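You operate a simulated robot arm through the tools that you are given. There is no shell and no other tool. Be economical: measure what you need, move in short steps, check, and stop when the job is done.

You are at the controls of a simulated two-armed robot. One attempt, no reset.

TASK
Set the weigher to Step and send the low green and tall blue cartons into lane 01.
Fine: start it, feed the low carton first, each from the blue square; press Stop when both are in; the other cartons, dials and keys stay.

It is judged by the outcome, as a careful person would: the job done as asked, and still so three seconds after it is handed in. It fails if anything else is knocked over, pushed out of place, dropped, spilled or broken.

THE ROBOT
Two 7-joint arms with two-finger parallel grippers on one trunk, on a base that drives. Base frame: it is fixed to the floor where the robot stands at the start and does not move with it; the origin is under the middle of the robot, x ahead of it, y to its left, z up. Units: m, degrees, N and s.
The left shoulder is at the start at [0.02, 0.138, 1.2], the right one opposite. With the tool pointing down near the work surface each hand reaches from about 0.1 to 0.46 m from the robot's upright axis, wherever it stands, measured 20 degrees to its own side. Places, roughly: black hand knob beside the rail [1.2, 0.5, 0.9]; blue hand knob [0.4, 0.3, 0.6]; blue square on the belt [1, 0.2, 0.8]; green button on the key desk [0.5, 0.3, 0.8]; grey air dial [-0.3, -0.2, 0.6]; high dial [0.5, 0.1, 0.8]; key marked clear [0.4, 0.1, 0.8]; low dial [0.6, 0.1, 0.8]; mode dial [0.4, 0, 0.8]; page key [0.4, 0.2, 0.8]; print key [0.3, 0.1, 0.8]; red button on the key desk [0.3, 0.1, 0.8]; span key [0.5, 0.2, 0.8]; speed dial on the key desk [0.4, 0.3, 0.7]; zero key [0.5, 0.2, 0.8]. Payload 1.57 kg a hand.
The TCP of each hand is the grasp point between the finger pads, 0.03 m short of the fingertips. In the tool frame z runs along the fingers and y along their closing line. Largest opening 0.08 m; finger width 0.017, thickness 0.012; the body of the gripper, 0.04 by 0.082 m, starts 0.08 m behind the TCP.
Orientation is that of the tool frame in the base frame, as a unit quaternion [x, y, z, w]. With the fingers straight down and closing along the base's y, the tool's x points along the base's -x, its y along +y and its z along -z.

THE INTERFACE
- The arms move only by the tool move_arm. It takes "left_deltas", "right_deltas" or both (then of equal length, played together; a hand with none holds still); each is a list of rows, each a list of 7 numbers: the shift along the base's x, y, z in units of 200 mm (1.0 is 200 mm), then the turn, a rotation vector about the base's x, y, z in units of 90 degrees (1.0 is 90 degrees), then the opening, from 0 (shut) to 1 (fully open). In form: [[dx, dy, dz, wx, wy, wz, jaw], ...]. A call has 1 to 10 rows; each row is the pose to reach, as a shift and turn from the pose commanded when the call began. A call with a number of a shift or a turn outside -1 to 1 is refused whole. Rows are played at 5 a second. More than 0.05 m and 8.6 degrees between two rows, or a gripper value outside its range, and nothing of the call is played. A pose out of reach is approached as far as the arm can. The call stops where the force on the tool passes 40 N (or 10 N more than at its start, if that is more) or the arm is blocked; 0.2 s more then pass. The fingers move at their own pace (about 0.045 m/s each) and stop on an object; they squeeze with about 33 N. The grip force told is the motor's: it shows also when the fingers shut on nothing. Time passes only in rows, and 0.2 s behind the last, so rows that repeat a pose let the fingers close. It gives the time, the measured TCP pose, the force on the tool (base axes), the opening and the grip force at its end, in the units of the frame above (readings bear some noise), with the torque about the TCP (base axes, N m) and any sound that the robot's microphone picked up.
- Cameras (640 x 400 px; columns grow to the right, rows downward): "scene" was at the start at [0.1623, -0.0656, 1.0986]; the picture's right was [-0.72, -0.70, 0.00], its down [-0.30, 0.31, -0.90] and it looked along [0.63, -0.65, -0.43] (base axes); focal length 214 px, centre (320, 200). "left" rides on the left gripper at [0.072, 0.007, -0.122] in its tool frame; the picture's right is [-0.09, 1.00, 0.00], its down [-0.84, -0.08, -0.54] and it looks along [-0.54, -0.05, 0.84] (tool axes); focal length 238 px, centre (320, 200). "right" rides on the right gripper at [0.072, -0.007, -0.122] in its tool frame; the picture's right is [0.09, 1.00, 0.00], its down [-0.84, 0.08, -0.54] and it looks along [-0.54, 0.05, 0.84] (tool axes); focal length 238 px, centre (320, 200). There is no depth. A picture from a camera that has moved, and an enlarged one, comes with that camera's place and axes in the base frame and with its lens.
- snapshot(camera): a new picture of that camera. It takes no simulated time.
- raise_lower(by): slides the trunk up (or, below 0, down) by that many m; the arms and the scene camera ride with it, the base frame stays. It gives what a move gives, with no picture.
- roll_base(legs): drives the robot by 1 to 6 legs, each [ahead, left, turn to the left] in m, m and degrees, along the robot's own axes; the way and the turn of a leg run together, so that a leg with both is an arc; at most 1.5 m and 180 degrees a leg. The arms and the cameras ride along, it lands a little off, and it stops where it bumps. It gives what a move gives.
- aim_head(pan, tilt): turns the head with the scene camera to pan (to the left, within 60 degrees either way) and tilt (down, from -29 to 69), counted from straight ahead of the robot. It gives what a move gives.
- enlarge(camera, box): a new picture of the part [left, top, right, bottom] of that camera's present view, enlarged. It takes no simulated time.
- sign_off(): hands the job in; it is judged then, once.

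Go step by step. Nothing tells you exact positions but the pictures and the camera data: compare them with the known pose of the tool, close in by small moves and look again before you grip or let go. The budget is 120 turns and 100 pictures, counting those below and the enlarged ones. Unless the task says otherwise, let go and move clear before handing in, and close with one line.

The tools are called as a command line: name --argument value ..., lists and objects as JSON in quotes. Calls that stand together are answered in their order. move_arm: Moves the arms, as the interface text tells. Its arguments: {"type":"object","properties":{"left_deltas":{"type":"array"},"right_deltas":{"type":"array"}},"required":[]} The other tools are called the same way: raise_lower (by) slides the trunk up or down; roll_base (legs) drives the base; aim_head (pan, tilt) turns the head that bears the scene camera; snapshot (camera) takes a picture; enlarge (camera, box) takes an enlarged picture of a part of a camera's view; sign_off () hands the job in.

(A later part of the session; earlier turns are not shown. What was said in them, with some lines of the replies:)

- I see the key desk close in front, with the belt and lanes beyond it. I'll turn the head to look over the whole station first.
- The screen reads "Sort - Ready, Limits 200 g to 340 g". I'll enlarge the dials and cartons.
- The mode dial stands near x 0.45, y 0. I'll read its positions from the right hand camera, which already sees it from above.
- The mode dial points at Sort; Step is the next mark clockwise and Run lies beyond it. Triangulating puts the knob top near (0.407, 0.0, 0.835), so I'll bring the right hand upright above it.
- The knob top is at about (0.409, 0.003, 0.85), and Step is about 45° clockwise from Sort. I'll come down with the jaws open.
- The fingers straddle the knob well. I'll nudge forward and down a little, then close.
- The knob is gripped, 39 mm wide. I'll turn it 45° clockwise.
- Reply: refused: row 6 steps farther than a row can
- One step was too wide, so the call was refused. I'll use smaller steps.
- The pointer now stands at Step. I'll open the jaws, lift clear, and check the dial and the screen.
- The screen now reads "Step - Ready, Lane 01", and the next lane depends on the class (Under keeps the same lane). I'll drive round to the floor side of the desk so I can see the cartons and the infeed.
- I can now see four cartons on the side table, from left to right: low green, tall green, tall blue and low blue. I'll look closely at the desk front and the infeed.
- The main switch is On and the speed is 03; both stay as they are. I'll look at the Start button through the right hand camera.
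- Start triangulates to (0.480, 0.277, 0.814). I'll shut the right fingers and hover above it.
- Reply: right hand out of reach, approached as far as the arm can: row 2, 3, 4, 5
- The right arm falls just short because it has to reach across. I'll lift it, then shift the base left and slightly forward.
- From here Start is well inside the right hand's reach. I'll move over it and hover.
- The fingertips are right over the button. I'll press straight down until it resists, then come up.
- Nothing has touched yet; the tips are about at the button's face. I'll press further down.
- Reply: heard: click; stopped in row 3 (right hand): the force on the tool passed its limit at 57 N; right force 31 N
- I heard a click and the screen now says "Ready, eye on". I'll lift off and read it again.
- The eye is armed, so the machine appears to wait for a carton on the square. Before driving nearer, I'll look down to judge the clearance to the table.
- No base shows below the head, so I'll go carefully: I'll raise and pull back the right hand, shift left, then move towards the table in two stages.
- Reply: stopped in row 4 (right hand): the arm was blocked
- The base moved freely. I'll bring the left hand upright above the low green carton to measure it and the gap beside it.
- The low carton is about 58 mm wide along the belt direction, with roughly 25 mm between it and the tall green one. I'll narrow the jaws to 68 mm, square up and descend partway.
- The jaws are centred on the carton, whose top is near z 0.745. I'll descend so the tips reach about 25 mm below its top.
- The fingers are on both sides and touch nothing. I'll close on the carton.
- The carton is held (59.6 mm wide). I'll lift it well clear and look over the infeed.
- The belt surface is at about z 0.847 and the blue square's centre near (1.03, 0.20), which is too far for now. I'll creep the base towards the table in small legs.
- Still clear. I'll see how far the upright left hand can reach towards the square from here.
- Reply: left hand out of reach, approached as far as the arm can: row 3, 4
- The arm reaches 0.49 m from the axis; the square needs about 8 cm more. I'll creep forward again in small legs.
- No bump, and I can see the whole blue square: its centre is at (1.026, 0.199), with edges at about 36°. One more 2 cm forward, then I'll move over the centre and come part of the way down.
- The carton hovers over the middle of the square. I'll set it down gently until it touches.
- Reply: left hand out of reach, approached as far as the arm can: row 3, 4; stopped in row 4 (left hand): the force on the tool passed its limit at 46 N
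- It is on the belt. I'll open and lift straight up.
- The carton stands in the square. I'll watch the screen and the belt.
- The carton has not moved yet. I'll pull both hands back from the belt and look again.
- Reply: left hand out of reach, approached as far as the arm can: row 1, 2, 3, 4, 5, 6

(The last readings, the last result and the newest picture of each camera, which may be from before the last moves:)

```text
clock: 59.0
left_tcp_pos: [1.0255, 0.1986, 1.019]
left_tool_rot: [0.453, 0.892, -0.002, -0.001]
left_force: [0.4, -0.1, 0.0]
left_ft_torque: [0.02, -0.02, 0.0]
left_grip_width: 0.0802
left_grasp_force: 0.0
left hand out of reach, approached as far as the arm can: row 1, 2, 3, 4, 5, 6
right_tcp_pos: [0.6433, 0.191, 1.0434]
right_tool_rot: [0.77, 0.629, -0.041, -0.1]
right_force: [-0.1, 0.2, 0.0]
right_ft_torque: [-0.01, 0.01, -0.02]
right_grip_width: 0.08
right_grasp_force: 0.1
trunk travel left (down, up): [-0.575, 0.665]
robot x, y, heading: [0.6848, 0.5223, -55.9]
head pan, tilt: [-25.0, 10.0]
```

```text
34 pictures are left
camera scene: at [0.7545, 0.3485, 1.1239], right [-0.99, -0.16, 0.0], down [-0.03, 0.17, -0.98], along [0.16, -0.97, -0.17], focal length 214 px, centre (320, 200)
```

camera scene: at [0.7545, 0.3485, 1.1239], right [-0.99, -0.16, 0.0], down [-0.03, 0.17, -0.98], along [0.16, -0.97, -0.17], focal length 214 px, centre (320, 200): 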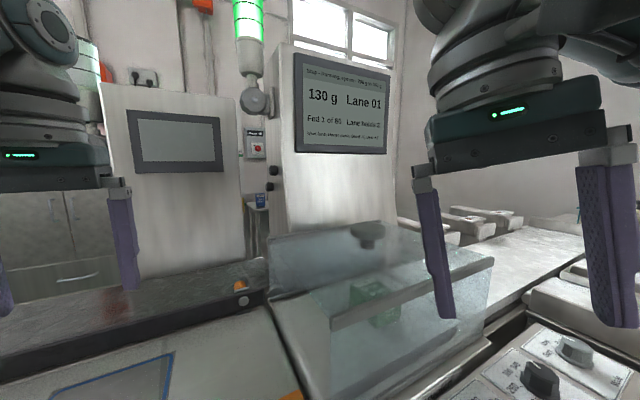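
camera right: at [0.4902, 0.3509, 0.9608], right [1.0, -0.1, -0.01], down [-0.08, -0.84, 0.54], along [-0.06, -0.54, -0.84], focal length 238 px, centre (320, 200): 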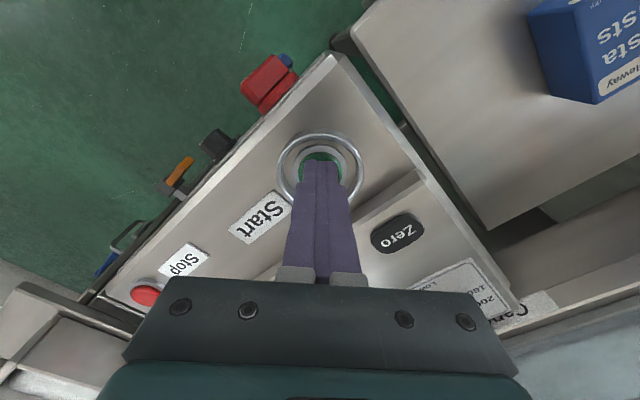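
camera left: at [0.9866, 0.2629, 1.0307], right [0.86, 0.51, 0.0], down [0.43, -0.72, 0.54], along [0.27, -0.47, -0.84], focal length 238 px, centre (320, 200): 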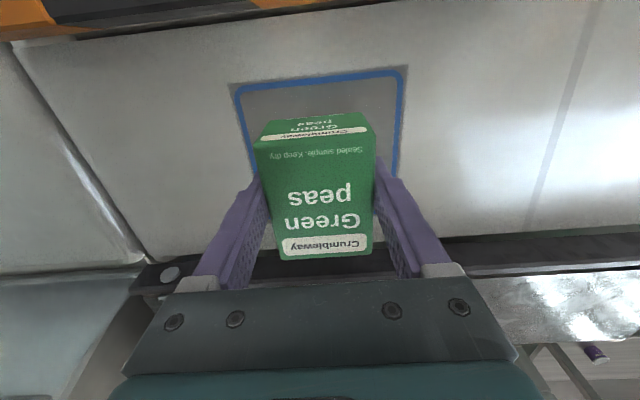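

The machine ran: it weighed 130 g (Under), so the next lane stays at 01. I'll try a small retreat of the left hand and watch the carton go.

move_arm --left_deltas '[[0, 0, -0.1, 0, 0, 0, 1], [-0.05, 0.08, -0.1, 0, 0, 0, 1], [-0.15, 0.23, -0.1, 0, 0, 0, 1], [-0.25, 0.38, -0.1, 0, 0, 0, 1], [-0.35, 0.53, -0.1, 0, 0, 0, 1]]'

snapshot --camera "scene"

enlarge --camera "scene" --box '[280, 40, 420, 170]'

```text
clock: 60.2
left_tcp_pos: [0.9529, 0.3095, 0.9985]
left_tool_rot: [0.453, 0.891, -0.001, -0.002]
left_force: [-0.7, 1.2, -0.1]
left_ft_torque: [-0.01, 0.0, 0.02]
left_grip_width: 0.0801
left_grasp_force: 0.0
right_tcp_pos: [0.643, 0.1918, 1.0432]
right_tool_rot: [0.771, 0.627, -0.041, -0.102]
right_force: [-0.5, 0.6, -0.1]
right_ft_torque: [0.0, 0.0, -0.02]
right_grip_width: 0.08
right_grasp_force: 0.1
trunk travel left (down, up): [-0.575, 0.665]
robot x, y, heading: [0.6834, 0.5245, -56.1]
head pan, tilt: [-25.0, 10.0]
```

```text
33 pictures are left
camera scene: at [0.7545, 0.3487, 1.1239], right [-0.99, -0.16, 0.0], down [-0.03, 0.17, -0.98], along [0.16, -0.97, -0.17], focal length 214 px, centre (320, 200)
```

scene: 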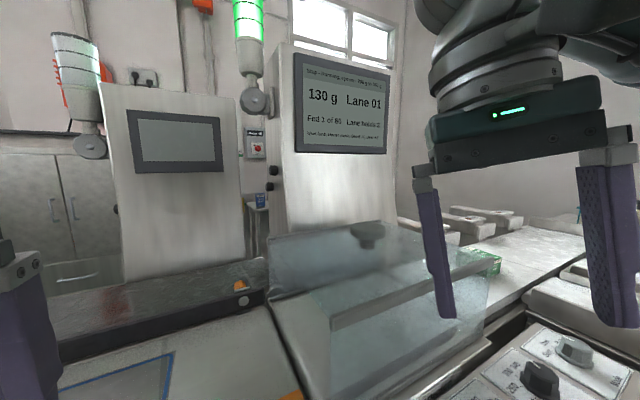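

```text
3.08 times, centred on (350, 105) of scene
camera zoom: at [0.7545, 0.3487, 1.1239], right [-0.99, -0.16, 0.0], down [-0.03, 0.17, -0.98], along [0.16, -0.97, -0.17], focal length 660 px, centre (228, 492)
```

zoom: 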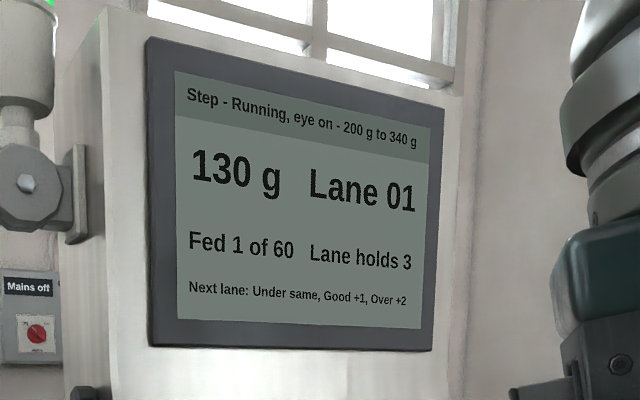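

It's running and still on Lane 01. While the low carton travels on, I'll back the base off to take the tall blue one.

roll_base --legs '[[-0.2, 0, 0], [0, -0.08, 0]]'

snapshot --camera "left"

aim_head --pan -30 --tilt 20

snapshot --camera "scene"

```text
clock: 62.5
left_tcp_pos: [0.7735, 0.4345, 0.9996]
left_tool_rot: [0.453, 0.891, -0.003, -0.001]
left_force: [-0.6, -1.1, -0.8]
left_ft_torque: [0.0, -0.01, -0.01]
left_grip_width: 0.0801
left_grasp_force: 0.1
right_tcp_pos: [0.4624, 0.3164, 1.0436]
right_tool_rot: [0.773, 0.625, -0.041, -0.102]
right_force: [0.4, -0.1, -0.4]
right_ft_torque: [0.0, 0.02, 0.0]
right_grip_width: 0.0801
right_grasp_force: 0.0
trunk travel left (down, up): [-0.575, 0.665]
robot x, y, heading: [0.507, 0.6491, -55.9]
head pan, tilt: [-25.0, 10.0]
```

```text
31 pictures are left
camera left: at [0.7349, 0.497, 1.1205], right [0.86, 0.51, -0.01], down [0.43, -0.72, 0.54], along [0.27, -0.47, -0.84], focal length 238 px, centre (320, 200)
```

left: 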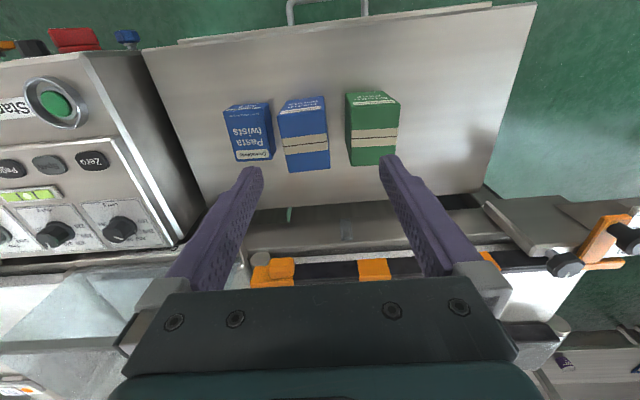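

```text
clock: 63.2
left_tcp_pos: [0.7726, 0.4344, 0.9999]
left_tool_rot: [0.453, 0.892, -0.002, -0.001]
left_force: [0.3, -0.5, -0.5]
left_ft_torque: [-0.05, -0.02, -0.01]
left_grip_width: 0.0799
left_grasp_force: 0.1
right_tcp_pos: [0.4627, 0.3154, 1.0432]
right_tool_rot: [0.773, 0.625, -0.041, -0.103]
right_force: [0.3, -0.8, -0.6]
right_ft_torque: [0.01, 0.0, 0.0]
right_grip_width: 0.0799
right_grasp_force: 0.2
trunk travel left (down, up): [-0.575, 0.665]
robot x, y, heading: [0.507, 0.6477, -55.9]
head pan, tilt: [-30.0, 20.0]
```

```text
30 pictures are left
camera scene: at [0.5664, 0.4732, 1.1077], right [-1.0, -0.07, 0.0], down [-0.02, 0.34, -0.94], along [0.07, -0.94, -0.34], focal length 214 px, centre (320, 200)
```

scene: 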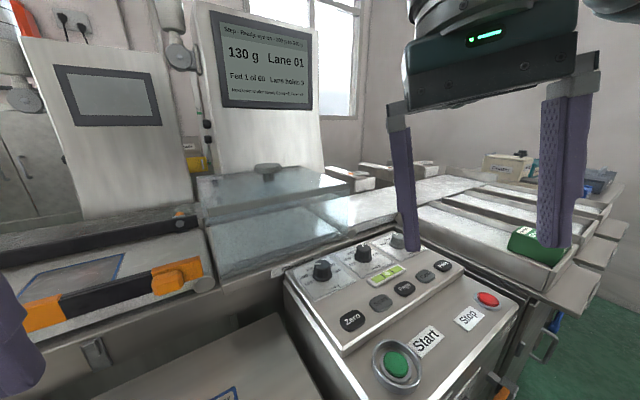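

The low carton lies in lane 01. The tall blue carton's top is at z 0.821, centred on (0.771, 0.397), 56 mm wide at 37°. I'll move over it with narrowed jaws and come partway down.

move_arm --left_deltas '[[-0.005, -0.1, -0.1, 0, 0, 0.005, 0.88], [-0.012, -0.185, -0.25, 0, 0, 0.01, 0.88], [-0.012, -0.185, -0.4, 0, 0, 0.01, 0.88], [-0.012, -0.185, -0.55, 0, 0, 0.01, 0.88], [-0.012, -0.185, -0.68, 0, 0, 0.01, 0.88]]'

snapshot --camera "left"

```text
clock: 64.4
left_tcp_pos: [0.7703, 0.3952, 0.8643]
left_tool_rot: [0.447, 0.894, -0.002, 0.0]
left_force: [0.1, -0.7, -0.1]
left_ft_torque: [0.01, -0.01, 0.01]
left_grip_width: 0.0704
left_grasp_force: 0.1
right_tcp_pos: [0.4612, 0.3173, 1.0428]
right_tool_rot: [0.772, 0.626, -0.04, -0.102]
right_force: [0.2, 0.0, 0.3]
right_ft_torque: [0.02, -0.01, 0.01]
right_grip_width: 0.08
right_grasp_force: 0.0
trunk travel left (down, up): [-0.575, 0.665]
robot x, y, heading: [0.5077, 0.6449, -55.7]
head pan, tilt: [-30.0, 20.0]
```

```text
29 pictures are left
camera left: at [0.7313, 0.4582, 0.9846], right [0.85, 0.52, -0.01], down [0.44, -0.71, 0.54], along [0.28, -0.46, -0.84], focal length 238 px, centre (320, 200)
```

left: 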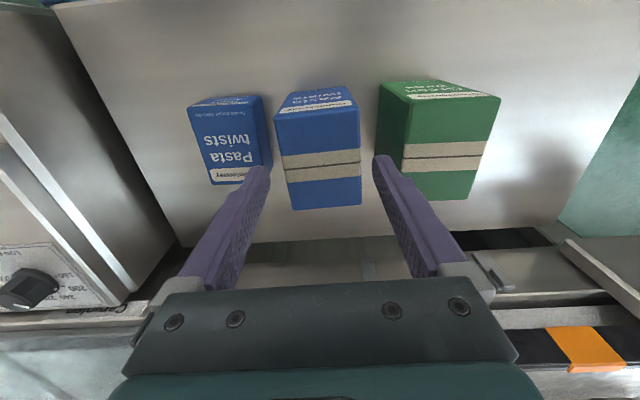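

The jaws are centred and clear of both neighbours. I'll descend to grip height and close.

move_arm --left_deltas '[[0, 0, -0.12, 0, 0, 0, 0.88], [0, 0, -0.24, 0, 0, 0, 0.88], [0, 0, -0.36, 0, 0, 0, 0.88], [0, 0, -0.42, 0, 0, 0, 0.88], [0, 0, -0.42, 0, 0, 0, 0.45], [0, 0, -0.42, 0, 0, 0, 0.45], [0, 0, -0.42, 0, 0, 0, 0.45]]'

snapshot --camera "left"

```text
clock: 66.0
left_tcp_pos: [0.7703, 0.397, 0.779]
left_tool_rot: [0.446, 0.895, -0.002, -0.002]
left_force: [1.4, 0.4, -0.3]
left_ft_torque: [-0.01, -0.18, 0.05]
left_grip_width: 0.0601
left_grasp_force: 32.6
right_tcp_pos: [0.4637, 0.316, 1.0422]
right_tool_rot: [0.772, 0.626, -0.039, -0.102]
right_force: [0.1, 0.4, -0.6]
right_ft_torque: [0.02, 0.02, 0.0]
right_grip_width: 0.0799
right_grasp_force: 0.0
trunk travel left (down, up): [-0.575, 0.665]
robot x, y, heading: [0.5057, 0.6499, -56.0]
head pan, tilt: [-30.0, 20.0]
```

```text
28 pictures are left
camera left: at [0.7311, 0.4592, 0.8999], right [0.85, 0.53, 0.0], down [0.44, -0.71, 0.54], along [0.28, -0.46, -0.84], focal length 238 px, centre (320, 200)
```

left: 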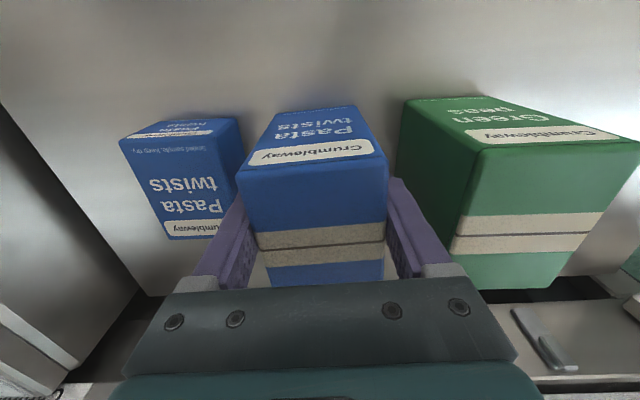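

Held at 60 mm. I'll lift straight up, high enough to clear the rails.

move_arm --left_deltas '[[0, 0, 0.2, 0, 0, 0, 0.45], [0, 0, 0.4, 0, 0, 0, 0.45], [0, 0, 0.6, 0, 0, 0, 0.45], [0, 0, 0.8, 0, 0, 0, 0.45], [0, 0, 1.0, 0, 0, 0, 0.45]]'

move_arm --left_deltas '[[0, 0, 0.15, 0, 0, 0, 0.45], [0, 0, 0.25, 0, 0, 0, 0.45]]'

aim_head --pan 10 --tilt 40

snapshot --camera "scene"

```text
clock: 67.2
left_tcp_pos: [0.7702, 0.3992, 0.9776]
left_tool_rot: [0.446, 0.895, -0.002, -0.002]
left_force: [0.2, 0.1, -3.9]
left_ft_torque: [0.02, 0.02, 0.0]
left_grip_width: 0.0598
left_grasp_force: 32.8
right_tcp_pos: [0.4617, 0.3163, 1.0423]
right_tool_rot: [0.773, 0.625, -0.04, -0.103]
right_force: [0.3, 0.1, -0.1]
right_ft_torque: [0.01, -0.02, 0.01]
right_grip_width: 0.08
right_grasp_force: 0.1
trunk travel left (down, up): [-0.575, 0.665]
robot x, y, heading: [0.5055, 0.6489, -56.1]
head pan, tilt: [-30.0, 20.0]
```

```text
clock: 67.8
left_tcp_pos: [0.7708, 0.3977, 1.0311]
left_tool_rot: [0.447, 0.895, -0.002, -0.001]
left_force: [0.6, -0.7, -4.3]
left_ft_torque: [-0.01, 0.01, -0.02]
left_grip_width: 0.06
left_grasp_force: 33.2
right_tcp_pos: [0.4621, 0.3168, 1.0435]
right_tool_rot: [0.772, 0.626, -0.04, -0.102]
right_force: [0.4, -0.4, -1.0]
right_ft_torque: [-0.01, 0.04, -0.01]
right_grip_width: 0.0798
right_grasp_force: 0.0
trunk travel left (down, up): [-0.575, 0.665]
robot x, y, heading: [0.5049, 0.6456, -55.8]
head pan, tilt: [-30.0, 20.0]
```

```text
clock: 68.9
left_tcp_pos: [0.771, 0.3984, 1.0291]
left_tool_rot: [0.446, 0.895, -0.002, -0.001]
left_force: [-0.6, -0.3, -3.5]
left_ft_torque: [0.04, 0.01, 0.01]
left_grip_width: 0.0599
left_grasp_force: 33.0
right_tcp_pos: [0.4617, 0.3168, 1.0434]
right_tool_rot: [0.773, 0.625, -0.04, -0.103]
right_force: [-1.0, -0.6, -0.1]
right_ft_torque: [0.03, -0.01, 0.0]
right_grip_width: 0.0803
right_grasp_force: 0.1
trunk travel left (down, up): [-0.575, 0.665]
robot x, y, heading: [0.5018, 0.6475, -56.1]
head pan, tilt: [10.0, 40.0]
```

```text
27 pictures are left
camera scene: at [0.6186, 0.5051, 1.0762], right [-0.72, -0.7, 0.0], down [-0.45, 0.46, -0.77], along [0.53, -0.55, -0.64], focal length 214 px, centre (320, 200)
```

scene: 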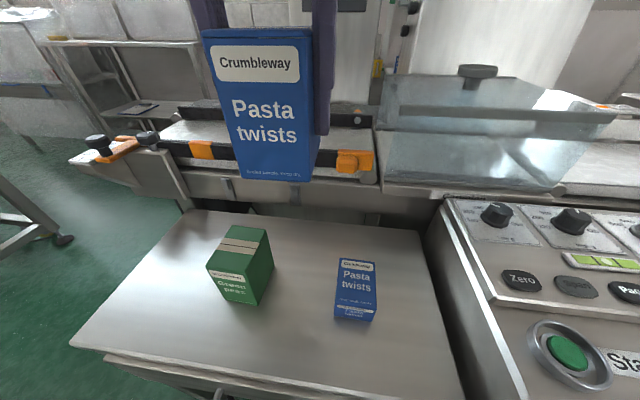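

The tall carton is secure. I'll drive left and forward to the feeding position.

roll_base --legs '[[0, 0.083, 0], [0.205, 0, 0]]'

snapshot --camera "left"

```text
clock: 71.2
left_tcp_pos: [0.9535, 0.2793, 1.0288]
left_tool_rot: [0.446, 0.895, -0.003, -0.001]
left_force: [0.2, 0.2, -4.8]
left_ft_torque: [0.02, 0.02, -0.04]
left_grip_width: 0.0601
left_grasp_force: 32.9
right_tcp_pos: [0.6449, 0.1962, 1.043]
right_tool_rot: [0.772, 0.626, -0.04, -0.102]
right_force: [0.2, -1.0, 0.7]
right_ft_torque: [0.03, 0.02, 0.01]
right_grip_width: 0.0799
right_grasp_force: 0.0
trunk travel left (down, up): [-0.575, 0.665]
robot x, y, heading: [0.6877, 0.5243, -55.8]
head pan, tilt: [10.0, 40.0]
```

```text
26 pictures are left
camera left: at [0.9142, 0.3407, 1.1511], right [0.85, 0.53, -0.01], down [0.45, -0.71, 0.54], along [0.28, -0.46, -0.84], focal length 238 px, centre (320, 200)
```

left: 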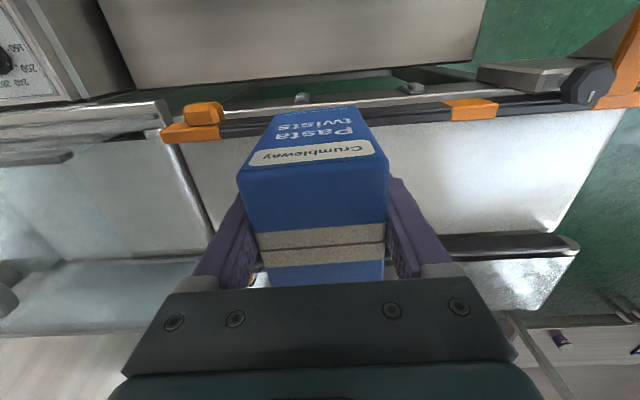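

move_arm --left_deltas '[[0.12, -0.13, 0, 0, 0, 0, 0.45], [0.24, -0.27, 0, 0, 0, 0, 0.45], [0.36, -0.4, -0.02, 0, 0, 0, 0.45], [0.3625, -0.4, -0.2, 0, 0, 0, 0.45], [0.3625, -0.4, -0.38, 0, 0, 0, 0.45], [0.3625, -0.4, -0.54, 0, 0, 0, 0.45]]'

aim_head --pan 20 --tilt 25

snapshot --camera "scene"

snapshot --camera "left"

```text
clock: 72.6
left_tcp_pos: [1.0247, 0.1985, 0.9231]
left_tool_rot: [0.446, 0.895, -0.003, -0.001]
left_force: [-0.8, -0.4, -4.6]
left_ft_torque: [-0.02, 0.06, -0.05]
left_grip_width: 0.0598
left_grasp_force: 33.0
right_tcp_pos: [0.6439, 0.1976, 1.0427]
right_tool_rot: [0.771, 0.627, -0.041, -0.103]
right_force: [-0.4, 0.4, -0.1]
right_ft_torque: [0.02, -0.02, -0.03]
right_grip_width: 0.0798
right_grasp_force: 0.0
trunk travel left (down, up): [-0.575, 0.665]
robot x, y, heading: [0.6848, 0.5266, -55.6]
head pan, tilt: [10.0, 40.0]
```

```text
clock: 73.3
left_tcp_pos: [1.0254, 0.1992, 0.9245]
left_tool_rot: [0.445, 0.896, -0.002, -0.001]
left_force: [-0.2, 0.6, -3.6]
left_ft_torque: [0.02, 0.0, -0.02]
left_grip_width: 0.0601
left_grasp_force: 33.1
right_tcp_pos: [0.6446, 0.1973, 1.0428]
right_tool_rot: [0.772, 0.626, -0.041, -0.103]
right_force: [-0.8, 0.0, -0.9]
right_ft_torque: [-0.03, -0.02, -0.01]
right_grip_width: 0.0801
right_grasp_force: 0.1
trunk travel left (down, up): [-0.575, 0.665]
robot x, y, heading: [0.6895, 0.5274, -55.6]
head pan, tilt: [20.0, 25.0]
```

```text
25 pictures are left
camera scene: at [0.8161, 0.3927, 1.0994], right [-0.58, -0.81, 0.0], down [-0.34, 0.25, -0.91], along [0.73, -0.53, -0.42], focal length 214 px, centre (320, 200)
```

scene: 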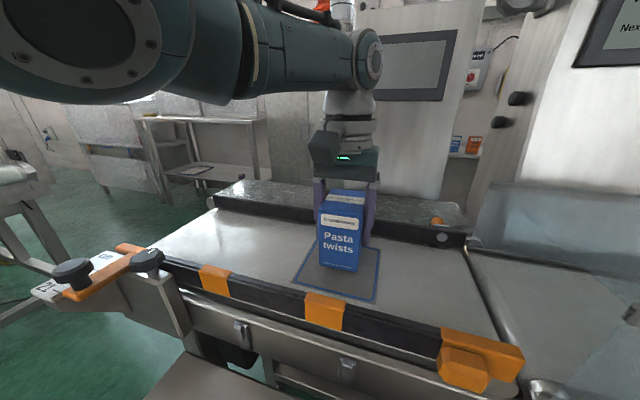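

```text
24 pictures are left
camera left: at [0.9866, 0.2607, 1.0448], right [0.85, 0.53, -0.01], down [0.45, -0.71, 0.54], along [0.28, -0.46, -0.84], focal length 238 px, centre (320, 200)
```

left: 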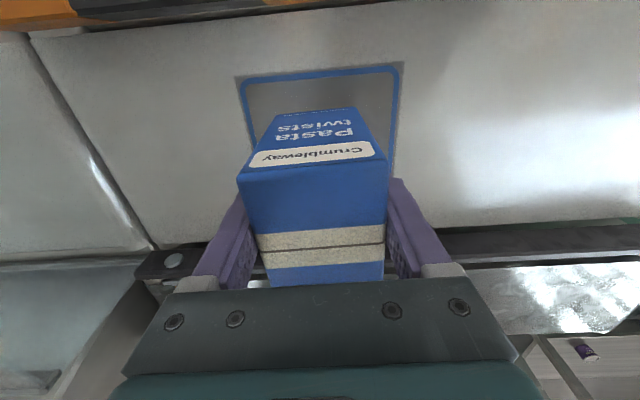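

It's well placed over the square. I'll lower it to contact in fine steps.

move_arm --left_deltas '[[0, 0, -0.04, 0, 0, 0, 0.45], [0, 0, -0.08, 0, 0, 0, 0.45], [0, 0, -0.1, 0, 0, 0, 0.45], [0, 0, -0.11, 0, 0, 0, 0.45], [0, 0, -0.12, 0, 0, 0, 0.45], [0, 0, -0.13, 0, 0, 0, 0.45]]'

enlarge --camera "scene" --box '[250, 170, 430, 320]'

```text
clock: 74.8
left_tcp_pos: [1.0253, 0.1989, 0.898]
left_tool_rot: [0.445, 0.895, -0.002, -0.001]
left_force: [-4.5, 6.8, 18.4]
left_ft_torque: [0.73, -0.24, 0.35]
left_grip_width: 0.0598
left_grasp_force: 32.7
right_tcp_pos: [0.6448, 0.196, 1.0432]
right_tool_rot: [0.772, 0.626, -0.039, -0.102]
right_force: [0.1, 1.0, 0.0]
right_ft_torque: [0.0, 0.03, 0.01]
right_grip_width: 0.0799
right_grasp_force: 0.1
trunk travel left (down, up): [-0.575, 0.665]
robot x, y, heading: [0.6873, 0.5296, -55.7]
head pan, tilt: [20.0, 25.0]
```

```text
2.67 times, centred on (340, 245) of scene
camera zoom: at [0.8165, 0.3929, 1.1], right [-0.58, -0.81, 0.0], down [-0.34, 0.25, -0.91], along [0.74, -0.53, -0.42], focal length 572 px, centre (267, 80)
```

zoom: 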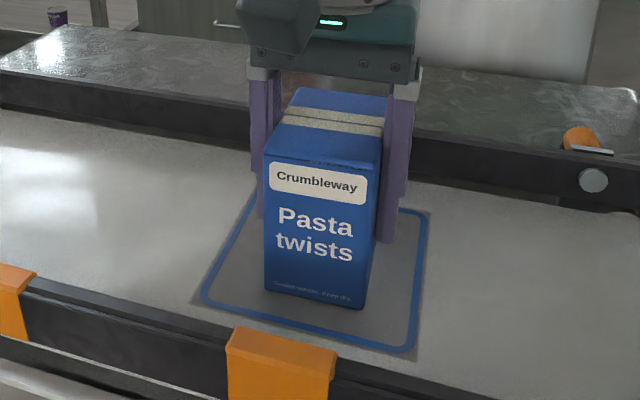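

It stands flat inside the square. I'll ease up, open, and lift clear.

move_arm --left_deltas '[[0, 0, 0.008, 0, 0, 0, 1], [0, 0, 0.008, 0, 0, 0, 1], [0, 0, 0.008, 0, 0, 0, 1], [0, 0, 0.2, 0, 0, 0, 1], [0, 0, 0.4, 0, 0, 0, 1], [0, 0, 0.6, 0, 0, 0, 1]]'

snapshot --camera "scene"

aim_head --pan -25 --tilt 12

snapshot --camera "scene"

```text
clock: 76.2
left_tcp_pos: [1.025, 0.1983, 1.0161]
left_tool_rot: [0.445, 0.895, -0.002, -0.001]
left_force: [0.0, 0.5, 0.0]
left_ft_torque: [0.01, -0.02, 0.02]
left_grip_width: 0.0801
left_grasp_force: 0.1
right_tcp_pos: [0.645, 0.1958, 1.0429]
right_tool_rot: [0.772, 0.626, -0.04, -0.102]
right_force: [-0.3, -0.3, 0.4]
right_ft_torque: [-0.02, 0.02, 0.0]
right_grip_width: 0.0801
right_grasp_force: 0.1
trunk travel left (down, up): [-0.575, 0.665]
robot x, y, heading: [0.6858, 0.527, -56.1]
head pan, tilt: [20.0, 25.0]
```

```text
22 pictures are left
camera scene: at [0.8165, 0.3925, 1.0996], right [-0.58, -0.81, 0.0], down [-0.34, 0.25, -0.91], along [0.74, -0.53, -0.42], focal length 214 px, centre (320, 200)
```

scene: 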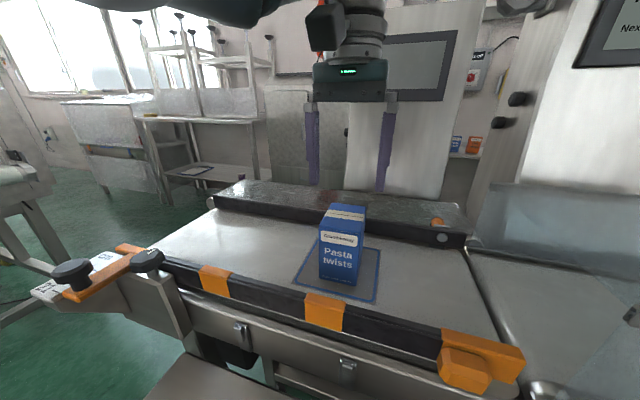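

```text
clock: 77.3
left_tcp_pos: [1.0252, 0.1974, 1.0159]
left_tool_rot: [0.445, 0.895, -0.002, -0.002]
left_force: [-0.7, 0.3, 0.2]
left_ft_torque: [0.03, -0.01, 0.02]
left_grip_width: 0.0802
left_grasp_force: 0.0
right_tcp_pos: [0.6449, 0.1965, 1.043]
right_tool_rot: [0.772, 0.626, -0.04, -0.104]
right_force: [-0.1, 0.3, 0.0]
right_ft_torque: [0.02, -0.02, -0.01]
right_grip_width: 0.0801
right_grasp_force: 0.1
trunk travel left (down, up): [-0.575, 0.665]
robot x, y, heading: [0.6862, 0.5326, -55.8]
head pan, tilt: [-25.0, 12.0]
```

```text
21 pictures are left
camera scene: at [0.7567, 0.3544, 1.1207], right [-0.99, -0.16, 0.0], down [-0.03, 0.21, -0.98], along [0.16, -0.97, -0.21], focal length 214 px, centre (320, 200)
```

scene: 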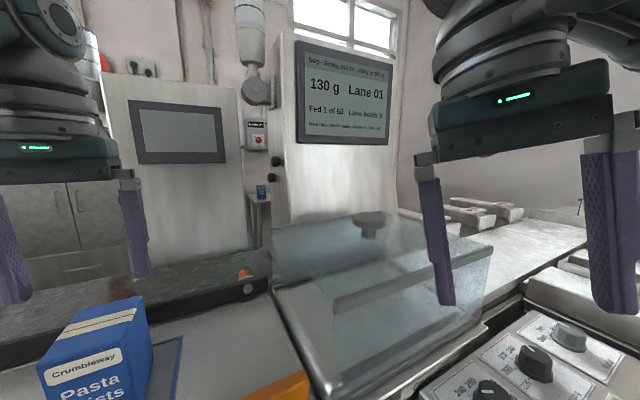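

Same as last time, it waits about two seconds before starting. I'll retreat the left hand the way that worked before, letting time pass.

move_arm --left_deltas '[[0, 0, 0, 0, 0, 0, 1], [0, 0, 0, 0, 0, 0, 1], [-0.0, 0.0, -0.05, 0, 0, 0, 1], [-0.1, 0.15, -0.05, 0, 0, 0, 1], [-0.2, 0.3, -0.05, 0, 0, 0, 1], [-0.3, 0.45, -0.05, 0, 0, 0, 1]]'

snapshot --camera "scene"

```text
clock: 78.7
left_tcp_pos: [0.9646, 0.2893, 1.0067]
left_tool_rot: [0.446, 0.895, -0.001, -0.002]
left_force: [0.0, -0.3, 0.3]
left_ft_torque: [-0.02, -0.03, -0.01]
left_grip_width: 0.0799
left_grasp_force: 0.1
right_tcp_pos: [0.6442, 0.1968, 1.043]
right_tool_rot: [0.772, 0.626, -0.041, -0.103]
right_force: [0.7, -0.4, 0.8]
right_ft_torque: [-0.04, -0.01, 0.01]
right_grip_width: 0.08
right_grasp_force: 0.0
trunk travel left (down, up): [-0.575, 0.665]
robot x, y, heading: [0.6851, 0.5271, -55.8]
head pan, tilt: [-25.0, 12.0]
```

```text
20 pictures are left
camera scene: at [0.7565, 0.3545, 1.1206], right [-0.99, -0.16, 0.0], down [-0.03, 0.21, -0.98], along [0.16, -0.97, -0.21], focal length 214 px, centre (320, 200)
```

scene: 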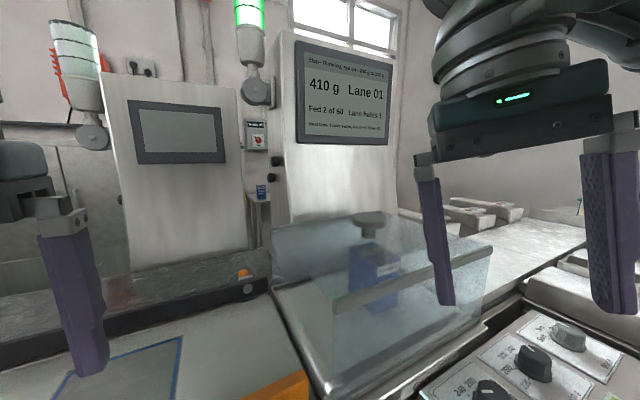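

410 g, and it is going to Lane 01. I'll back off and drive along the desk to bring the right hand over Stop.

roll_base --legs '[[-0.32, 0, 0], [0, -0.38, 0], [0.02, 0, 0]]'

aim_head --pan -30 --tilt 30

snapshot --camera "scene"

snapshot --camera "right"

```text
clock: 83.2
left_tcp_pos: [0.4836, 0.3248, 1.0064]
left_tool_rot: [0.443, 0.896, -0.002, -0.001]
left_force: [0.6, 0.3, -0.4]
left_ft_torque: [0.01, -0.03, -0.02]
left_grip_width: 0.0799
left_grasp_force: 0.1
right_tcp_pos: [0.1642, 0.2318, 1.0434]
right_tool_rot: [0.77, 0.628, -0.041, -0.102]
right_force: [-0.3, -0.3, -0.7]
right_ft_torque: [-0.03, 0.02, -0.04]
right_grip_width: 0.0798
right_grasp_force: 0.0
trunk travel left (down, up): [-0.575, 0.665]
robot x, y, heading: [0.1994, 0.5627, -55.5]
head pan, tilt: [-25.0, 12.0]
```

```text
clock: 84.0
left_tcp_pos: [0.4842, 0.3232, 1.0075]
left_tool_rot: [0.444, 0.896, -0.002, -0.002]
left_force: [-0.3, 0.0, -1.1]
left_ft_torque: [-0.03, 0.01, 0.02]
left_grip_width: 0.0801
left_grasp_force: 0.0
right_tcp_pos: [0.1647, 0.231, 1.0419]
right_tool_rot: [0.77, 0.629, -0.04, -0.104]
right_force: [0.3, -0.5, -0.2]
right_ft_torque: [0.0, -0.04, 0.01]
right_grip_width: 0.0799
right_grasp_force: 0.0
trunk travel left (down, up): [-0.575, 0.665]
robot x, y, heading: [0.2045, 0.5621, -55.6]
head pan, tilt: [-30.0, 30.0]
```

```text
19 pictures are left
camera scene: at [0.2679, 0.3919, 1.0917], right [-1.0, -0.08, 0.0], down [-0.04, 0.5, -0.87], along [0.07, -0.86, -0.5], focal length 214 px, centre (320, 200)
```

scene: 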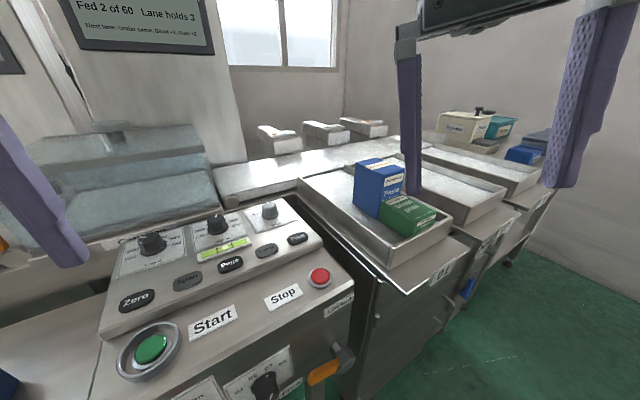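

```text
18 pictures are left
camera right: at [0.1965, 0.2911, 1.1677], right [0.97, -0.1, -0.2], down [0.0, -0.89, 0.46], along [-0.22, -0.45, -0.87], focal length 238 px, centre (320, 200)
```

right: 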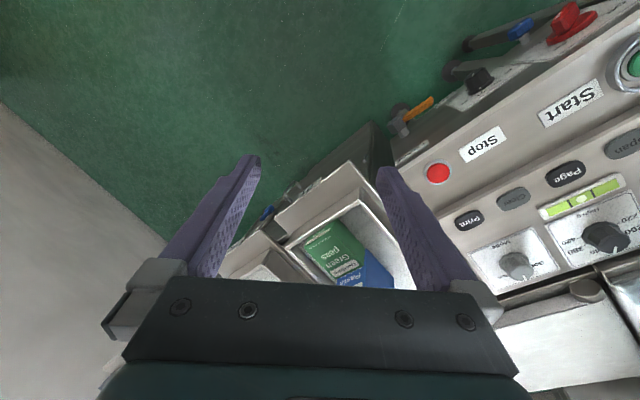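

Both cartons lie in lane 01. Stop is at about (0.289, 0.156, 0.812), so I'll shut the right fingers, set the hand upright and hover above it.

move_arm --right_deltas '[[0.15, -0.09, 0, -0.017, -0.03, 0, 0], [0.3, -0.18, 0, -0.034, -0.06, 0, 0], [0.46, -0.28, -0.05, -0.052, -0.092, 0, 0], [0.6225, -0.378, -0.15, -0.069, -0.123, 0, 0], [0.6225, -0.378, -0.35, -0.069, -0.123, 0, 0], [0.6225, -0.378, -0.55, -0.069, -0.123, 0, 0], [0.6225, -0.378, -0.74, -0.069, -0.123, 0, 0]]'

snapshot --camera "right"

```text
clock: 85.6
left_tcp_pos: [0.4841, 0.3255, 1.0075]
left_tool_rot: [0.443, 0.897, -0.003, 0.0]
left_force: [0.2, -0.6, -0.5]
left_ft_torque: [0.03, -0.01, -0.02]
left_grip_width: 0.08
left_grasp_force: 0.0
right_tcp_pos: [0.2883, 0.1573, 0.892]
right_tool_rot: [0.775, 0.632, 0.0, 0.001]
right_force: [-0.1, 0.8, -0.7]
right_ft_torque: [0.0, -0.02, -0.02]
right_grip_width: 0.0
right_grasp_force: 21.7
trunk travel left (down, up): [-0.575, 0.665]
robot x, y, heading: [0.2123, 0.5649, -55.5]
head pan, tilt: [-30.0, 30.0]
```

```text
17 pictures are left
camera right: at [0.2961, 0.2311, 1.0151], right [0.99, -0.11, 0.0], down [-0.09, -0.83, 0.54], along [-0.06, -0.54, -0.84], focal length 238 px, centre (320, 200)
```

right: 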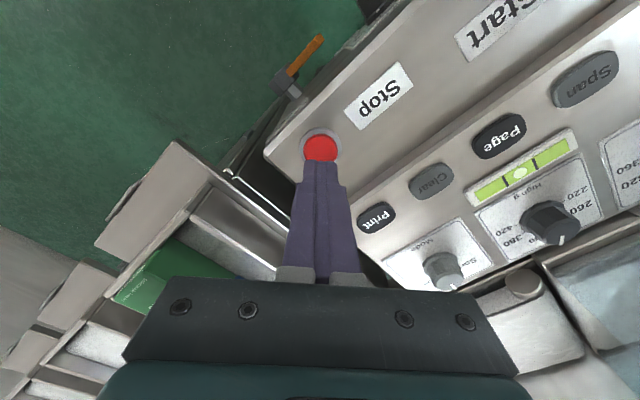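

The tips are aligned with the red button. I'll press down until it clicks.

move_arm --right_deltas '[[0, -0.01, -0.12, 0, 0, 0, 0], [0, -0.01, -0.2, 0, 0, 0, 0], [0, -0.01, -0.24, 0, 0, 0, 0], [0, -0.01, -0.27, 0, 0, 0, 0], [0, -0.01, -0.3, 0, 0, 0, 0], [0, -0.01, -0.33, 0, 0, 0, 0]]'

```text
clock: 87.0
left_tcp_pos: [0.4836, 0.3252, 1.0083]
left_tool_rot: [0.444, 0.896, -0.003, -0.002]
left_force: [1.4, 0.5, 0.3]
left_ft_torque: [0.01, 0.01, -0.04]
left_grip_width: 0.08
left_grasp_force: 0.1
right_tcp_pos: [0.2882, 0.1549, 0.8301]
right_tool_rot: [0.775, 0.632, 0.001, 0.001]
right_force: [-7.7, 10.2, 33.9]
right_ft_torque: [0.32, 0.19, -0.03]
right_grip_width: 0.0001
right_grasp_force: 21.4
trunk travel left (down, up): [-0.575, 0.665]
robot x, y, heading: [0.2057, 0.5637, -55.7]
head pan, tilt: [-30.0, 30.0]
heard: click
```

It clicked. I'll lift off and check the screen, the dials and the lane.

move_arm --right_deltas '[[0, 0, 0.15, 0, 0, 0, 0], [0, 0, 0.35, 0, 0, 0, 0], [0, 0, 0.55, 0, 0, 0, 0], [0, 0, 0.75, 0, 0, 0, 0], [0, 0, 0.95, 0, 0, 0, 0]]'

aim_head --pan 0 --tilt 5

snapshot --camera "scene"

snapshot --camera "right"

```text
clock: 88.2
left_tcp_pos: [0.4845, 0.3243, 1.0072]
left_tool_rot: [0.443, 0.897, -0.003, -0.001]
left_force: [0.5, -0.7, 0.1]
left_ft_torque: [0.0, 0.01, -0.02]
left_grip_width: 0.0803
left_grasp_force: 0.0
right_tcp_pos: [0.2903, 0.1533, 1.019]
right_tool_rot: [0.775, 0.632, -0.001, 0.001]
right_force: [0.5, 0.1, 0.2]
right_ft_torque: [0.02, -0.03, -0.03]
right_grip_width: 0.0
right_grasp_force: 21.2
trunk travel left (down, up): [-0.575, 0.665]
robot x, y, heading: [0.2072, 0.5648, -55.4]
head pan, tilt: [-30.0, 30.0]
```

```text
clock: 89.2
left_tcp_pos: [0.4837, 0.3248, 1.0065]
left_tool_rot: [0.443, 0.896, -0.003, -0.001]
left_force: [-0.3, -0.3, 0.0]
left_ft_torque: [0.0, 0.02, -0.02]
left_grip_width: 0.08
left_grasp_force: 0.0
right_tcp_pos: [0.2882, 0.1537, 1.0197]
right_tool_rot: [0.775, 0.632, 0.0, 0.001]
right_force: [0.0, -0.4, -0.3]
right_ft_torque: [0.0, 0.0, -0.03]
right_grip_width: 0.0
right_grasp_force: 21.8
trunk travel left (down, up): [-0.575, 0.665]
robot x, y, heading: [0.2045, 0.5637, -55.5]
head pan, tilt: [0.0, 5.0]
```

```text
16 pictures are left
camera scene: at [0.3127, 0.4064, 1.1319], right [-0.82, -0.57, 0.0], down [-0.05, 0.07, -1.0], along [0.56, -0.82, -0.09], focal length 214 px, centre (320, 200)
```

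scene: 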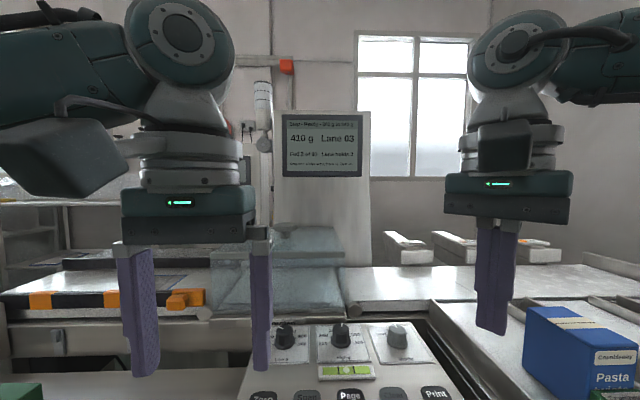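

```text
15 pictures are left
camera right: at [0.297, 0.2267, 1.1404], right [0.99, -0.11, 0.0], down [-0.09, -0.83, 0.54], along [-0.06, -0.54, -0.84], focal length 238 px, centre (320, 200)
```

right: 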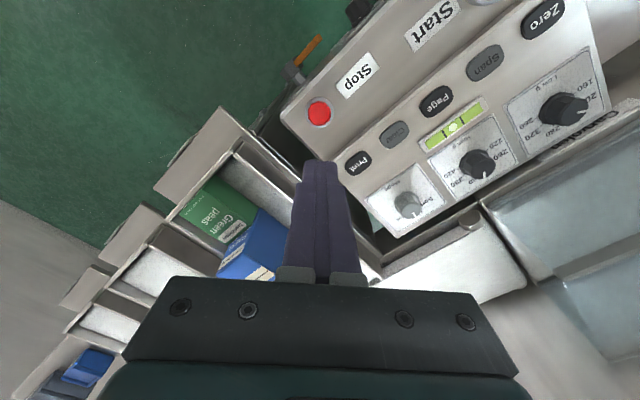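

enlarge --camera "scene" --box '[275, 105, 375, 185]'

aim_head --pan 20 --tilt 45

snapshot --camera "scene"

```text
5.00 times, centred on (325, 145) of scene
camera zoom: at [0.3127, 0.4064, 1.1319], right [-0.82, -0.57, 0.0], down [-0.05, 0.07, -1.0], along [0.56, -0.82, -0.09], focal length 1072 px, centre (295, 475)
```

zoom: 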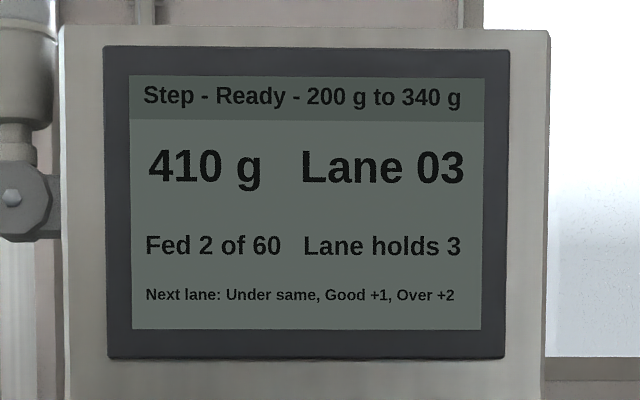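

```text
clock: 90.2
left_tcp_pos: [0.4854, 0.3248, 1.0069]
left_tool_rot: [0.443, 0.896, -0.003, -0.001]
left_force: [0.2, -0.2, -0.4]
left_ft_torque: [0.02, 0.0, 0.0]
left_grip_width: 0.0802
left_grasp_force: 0.0
right_tcp_pos: [0.2888, 0.1538, 1.019]
right_tool_rot: [0.775, 0.632, 0.0, 0.001]
right_force: [0.1, 0.4, -0.6]
right_ft_torque: [0.01, 0.03, -0.01]
right_grip_width: 0.0001
right_grasp_force: 21.3
trunk travel left (down, up): [-0.575, 0.665]
robot x, y, heading: [0.2044, 0.5641, -55.5]
head pan, tilt: [20.0, 45.0]
```

```text
13 pictures are left
camera scene: at [0.327, 0.4349, 1.0691], right [-0.58, -0.81, 0.0], down [-0.58, 0.41, -0.71], along [0.58, -0.41, -0.71], focal length 214 px, centre (320, 200)
```

scene: 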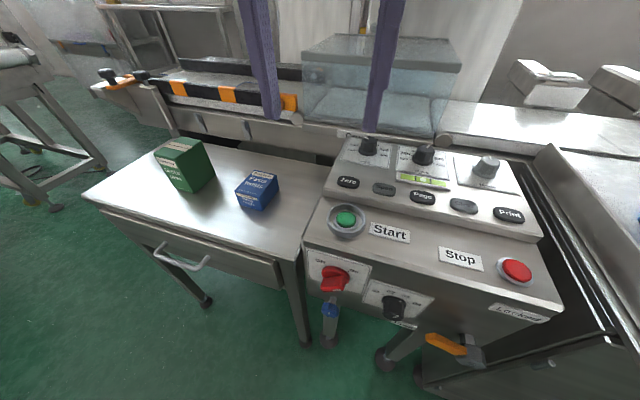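

The screen says "Step - Ready" with the eye off and 2 fed. Both cartons lie in lane 01, the tall green and low blue cartons stand where they were, and both hands are clear, so I'm handing in.

sign_off

```text
The job is handed in.
```

The weigher is set to Step. The low green carton (130 g) went in first and the tall blue one (410 g) second, and both are in lane 01. I pressed Stop, and the other cartons, dials and keys were left alone.
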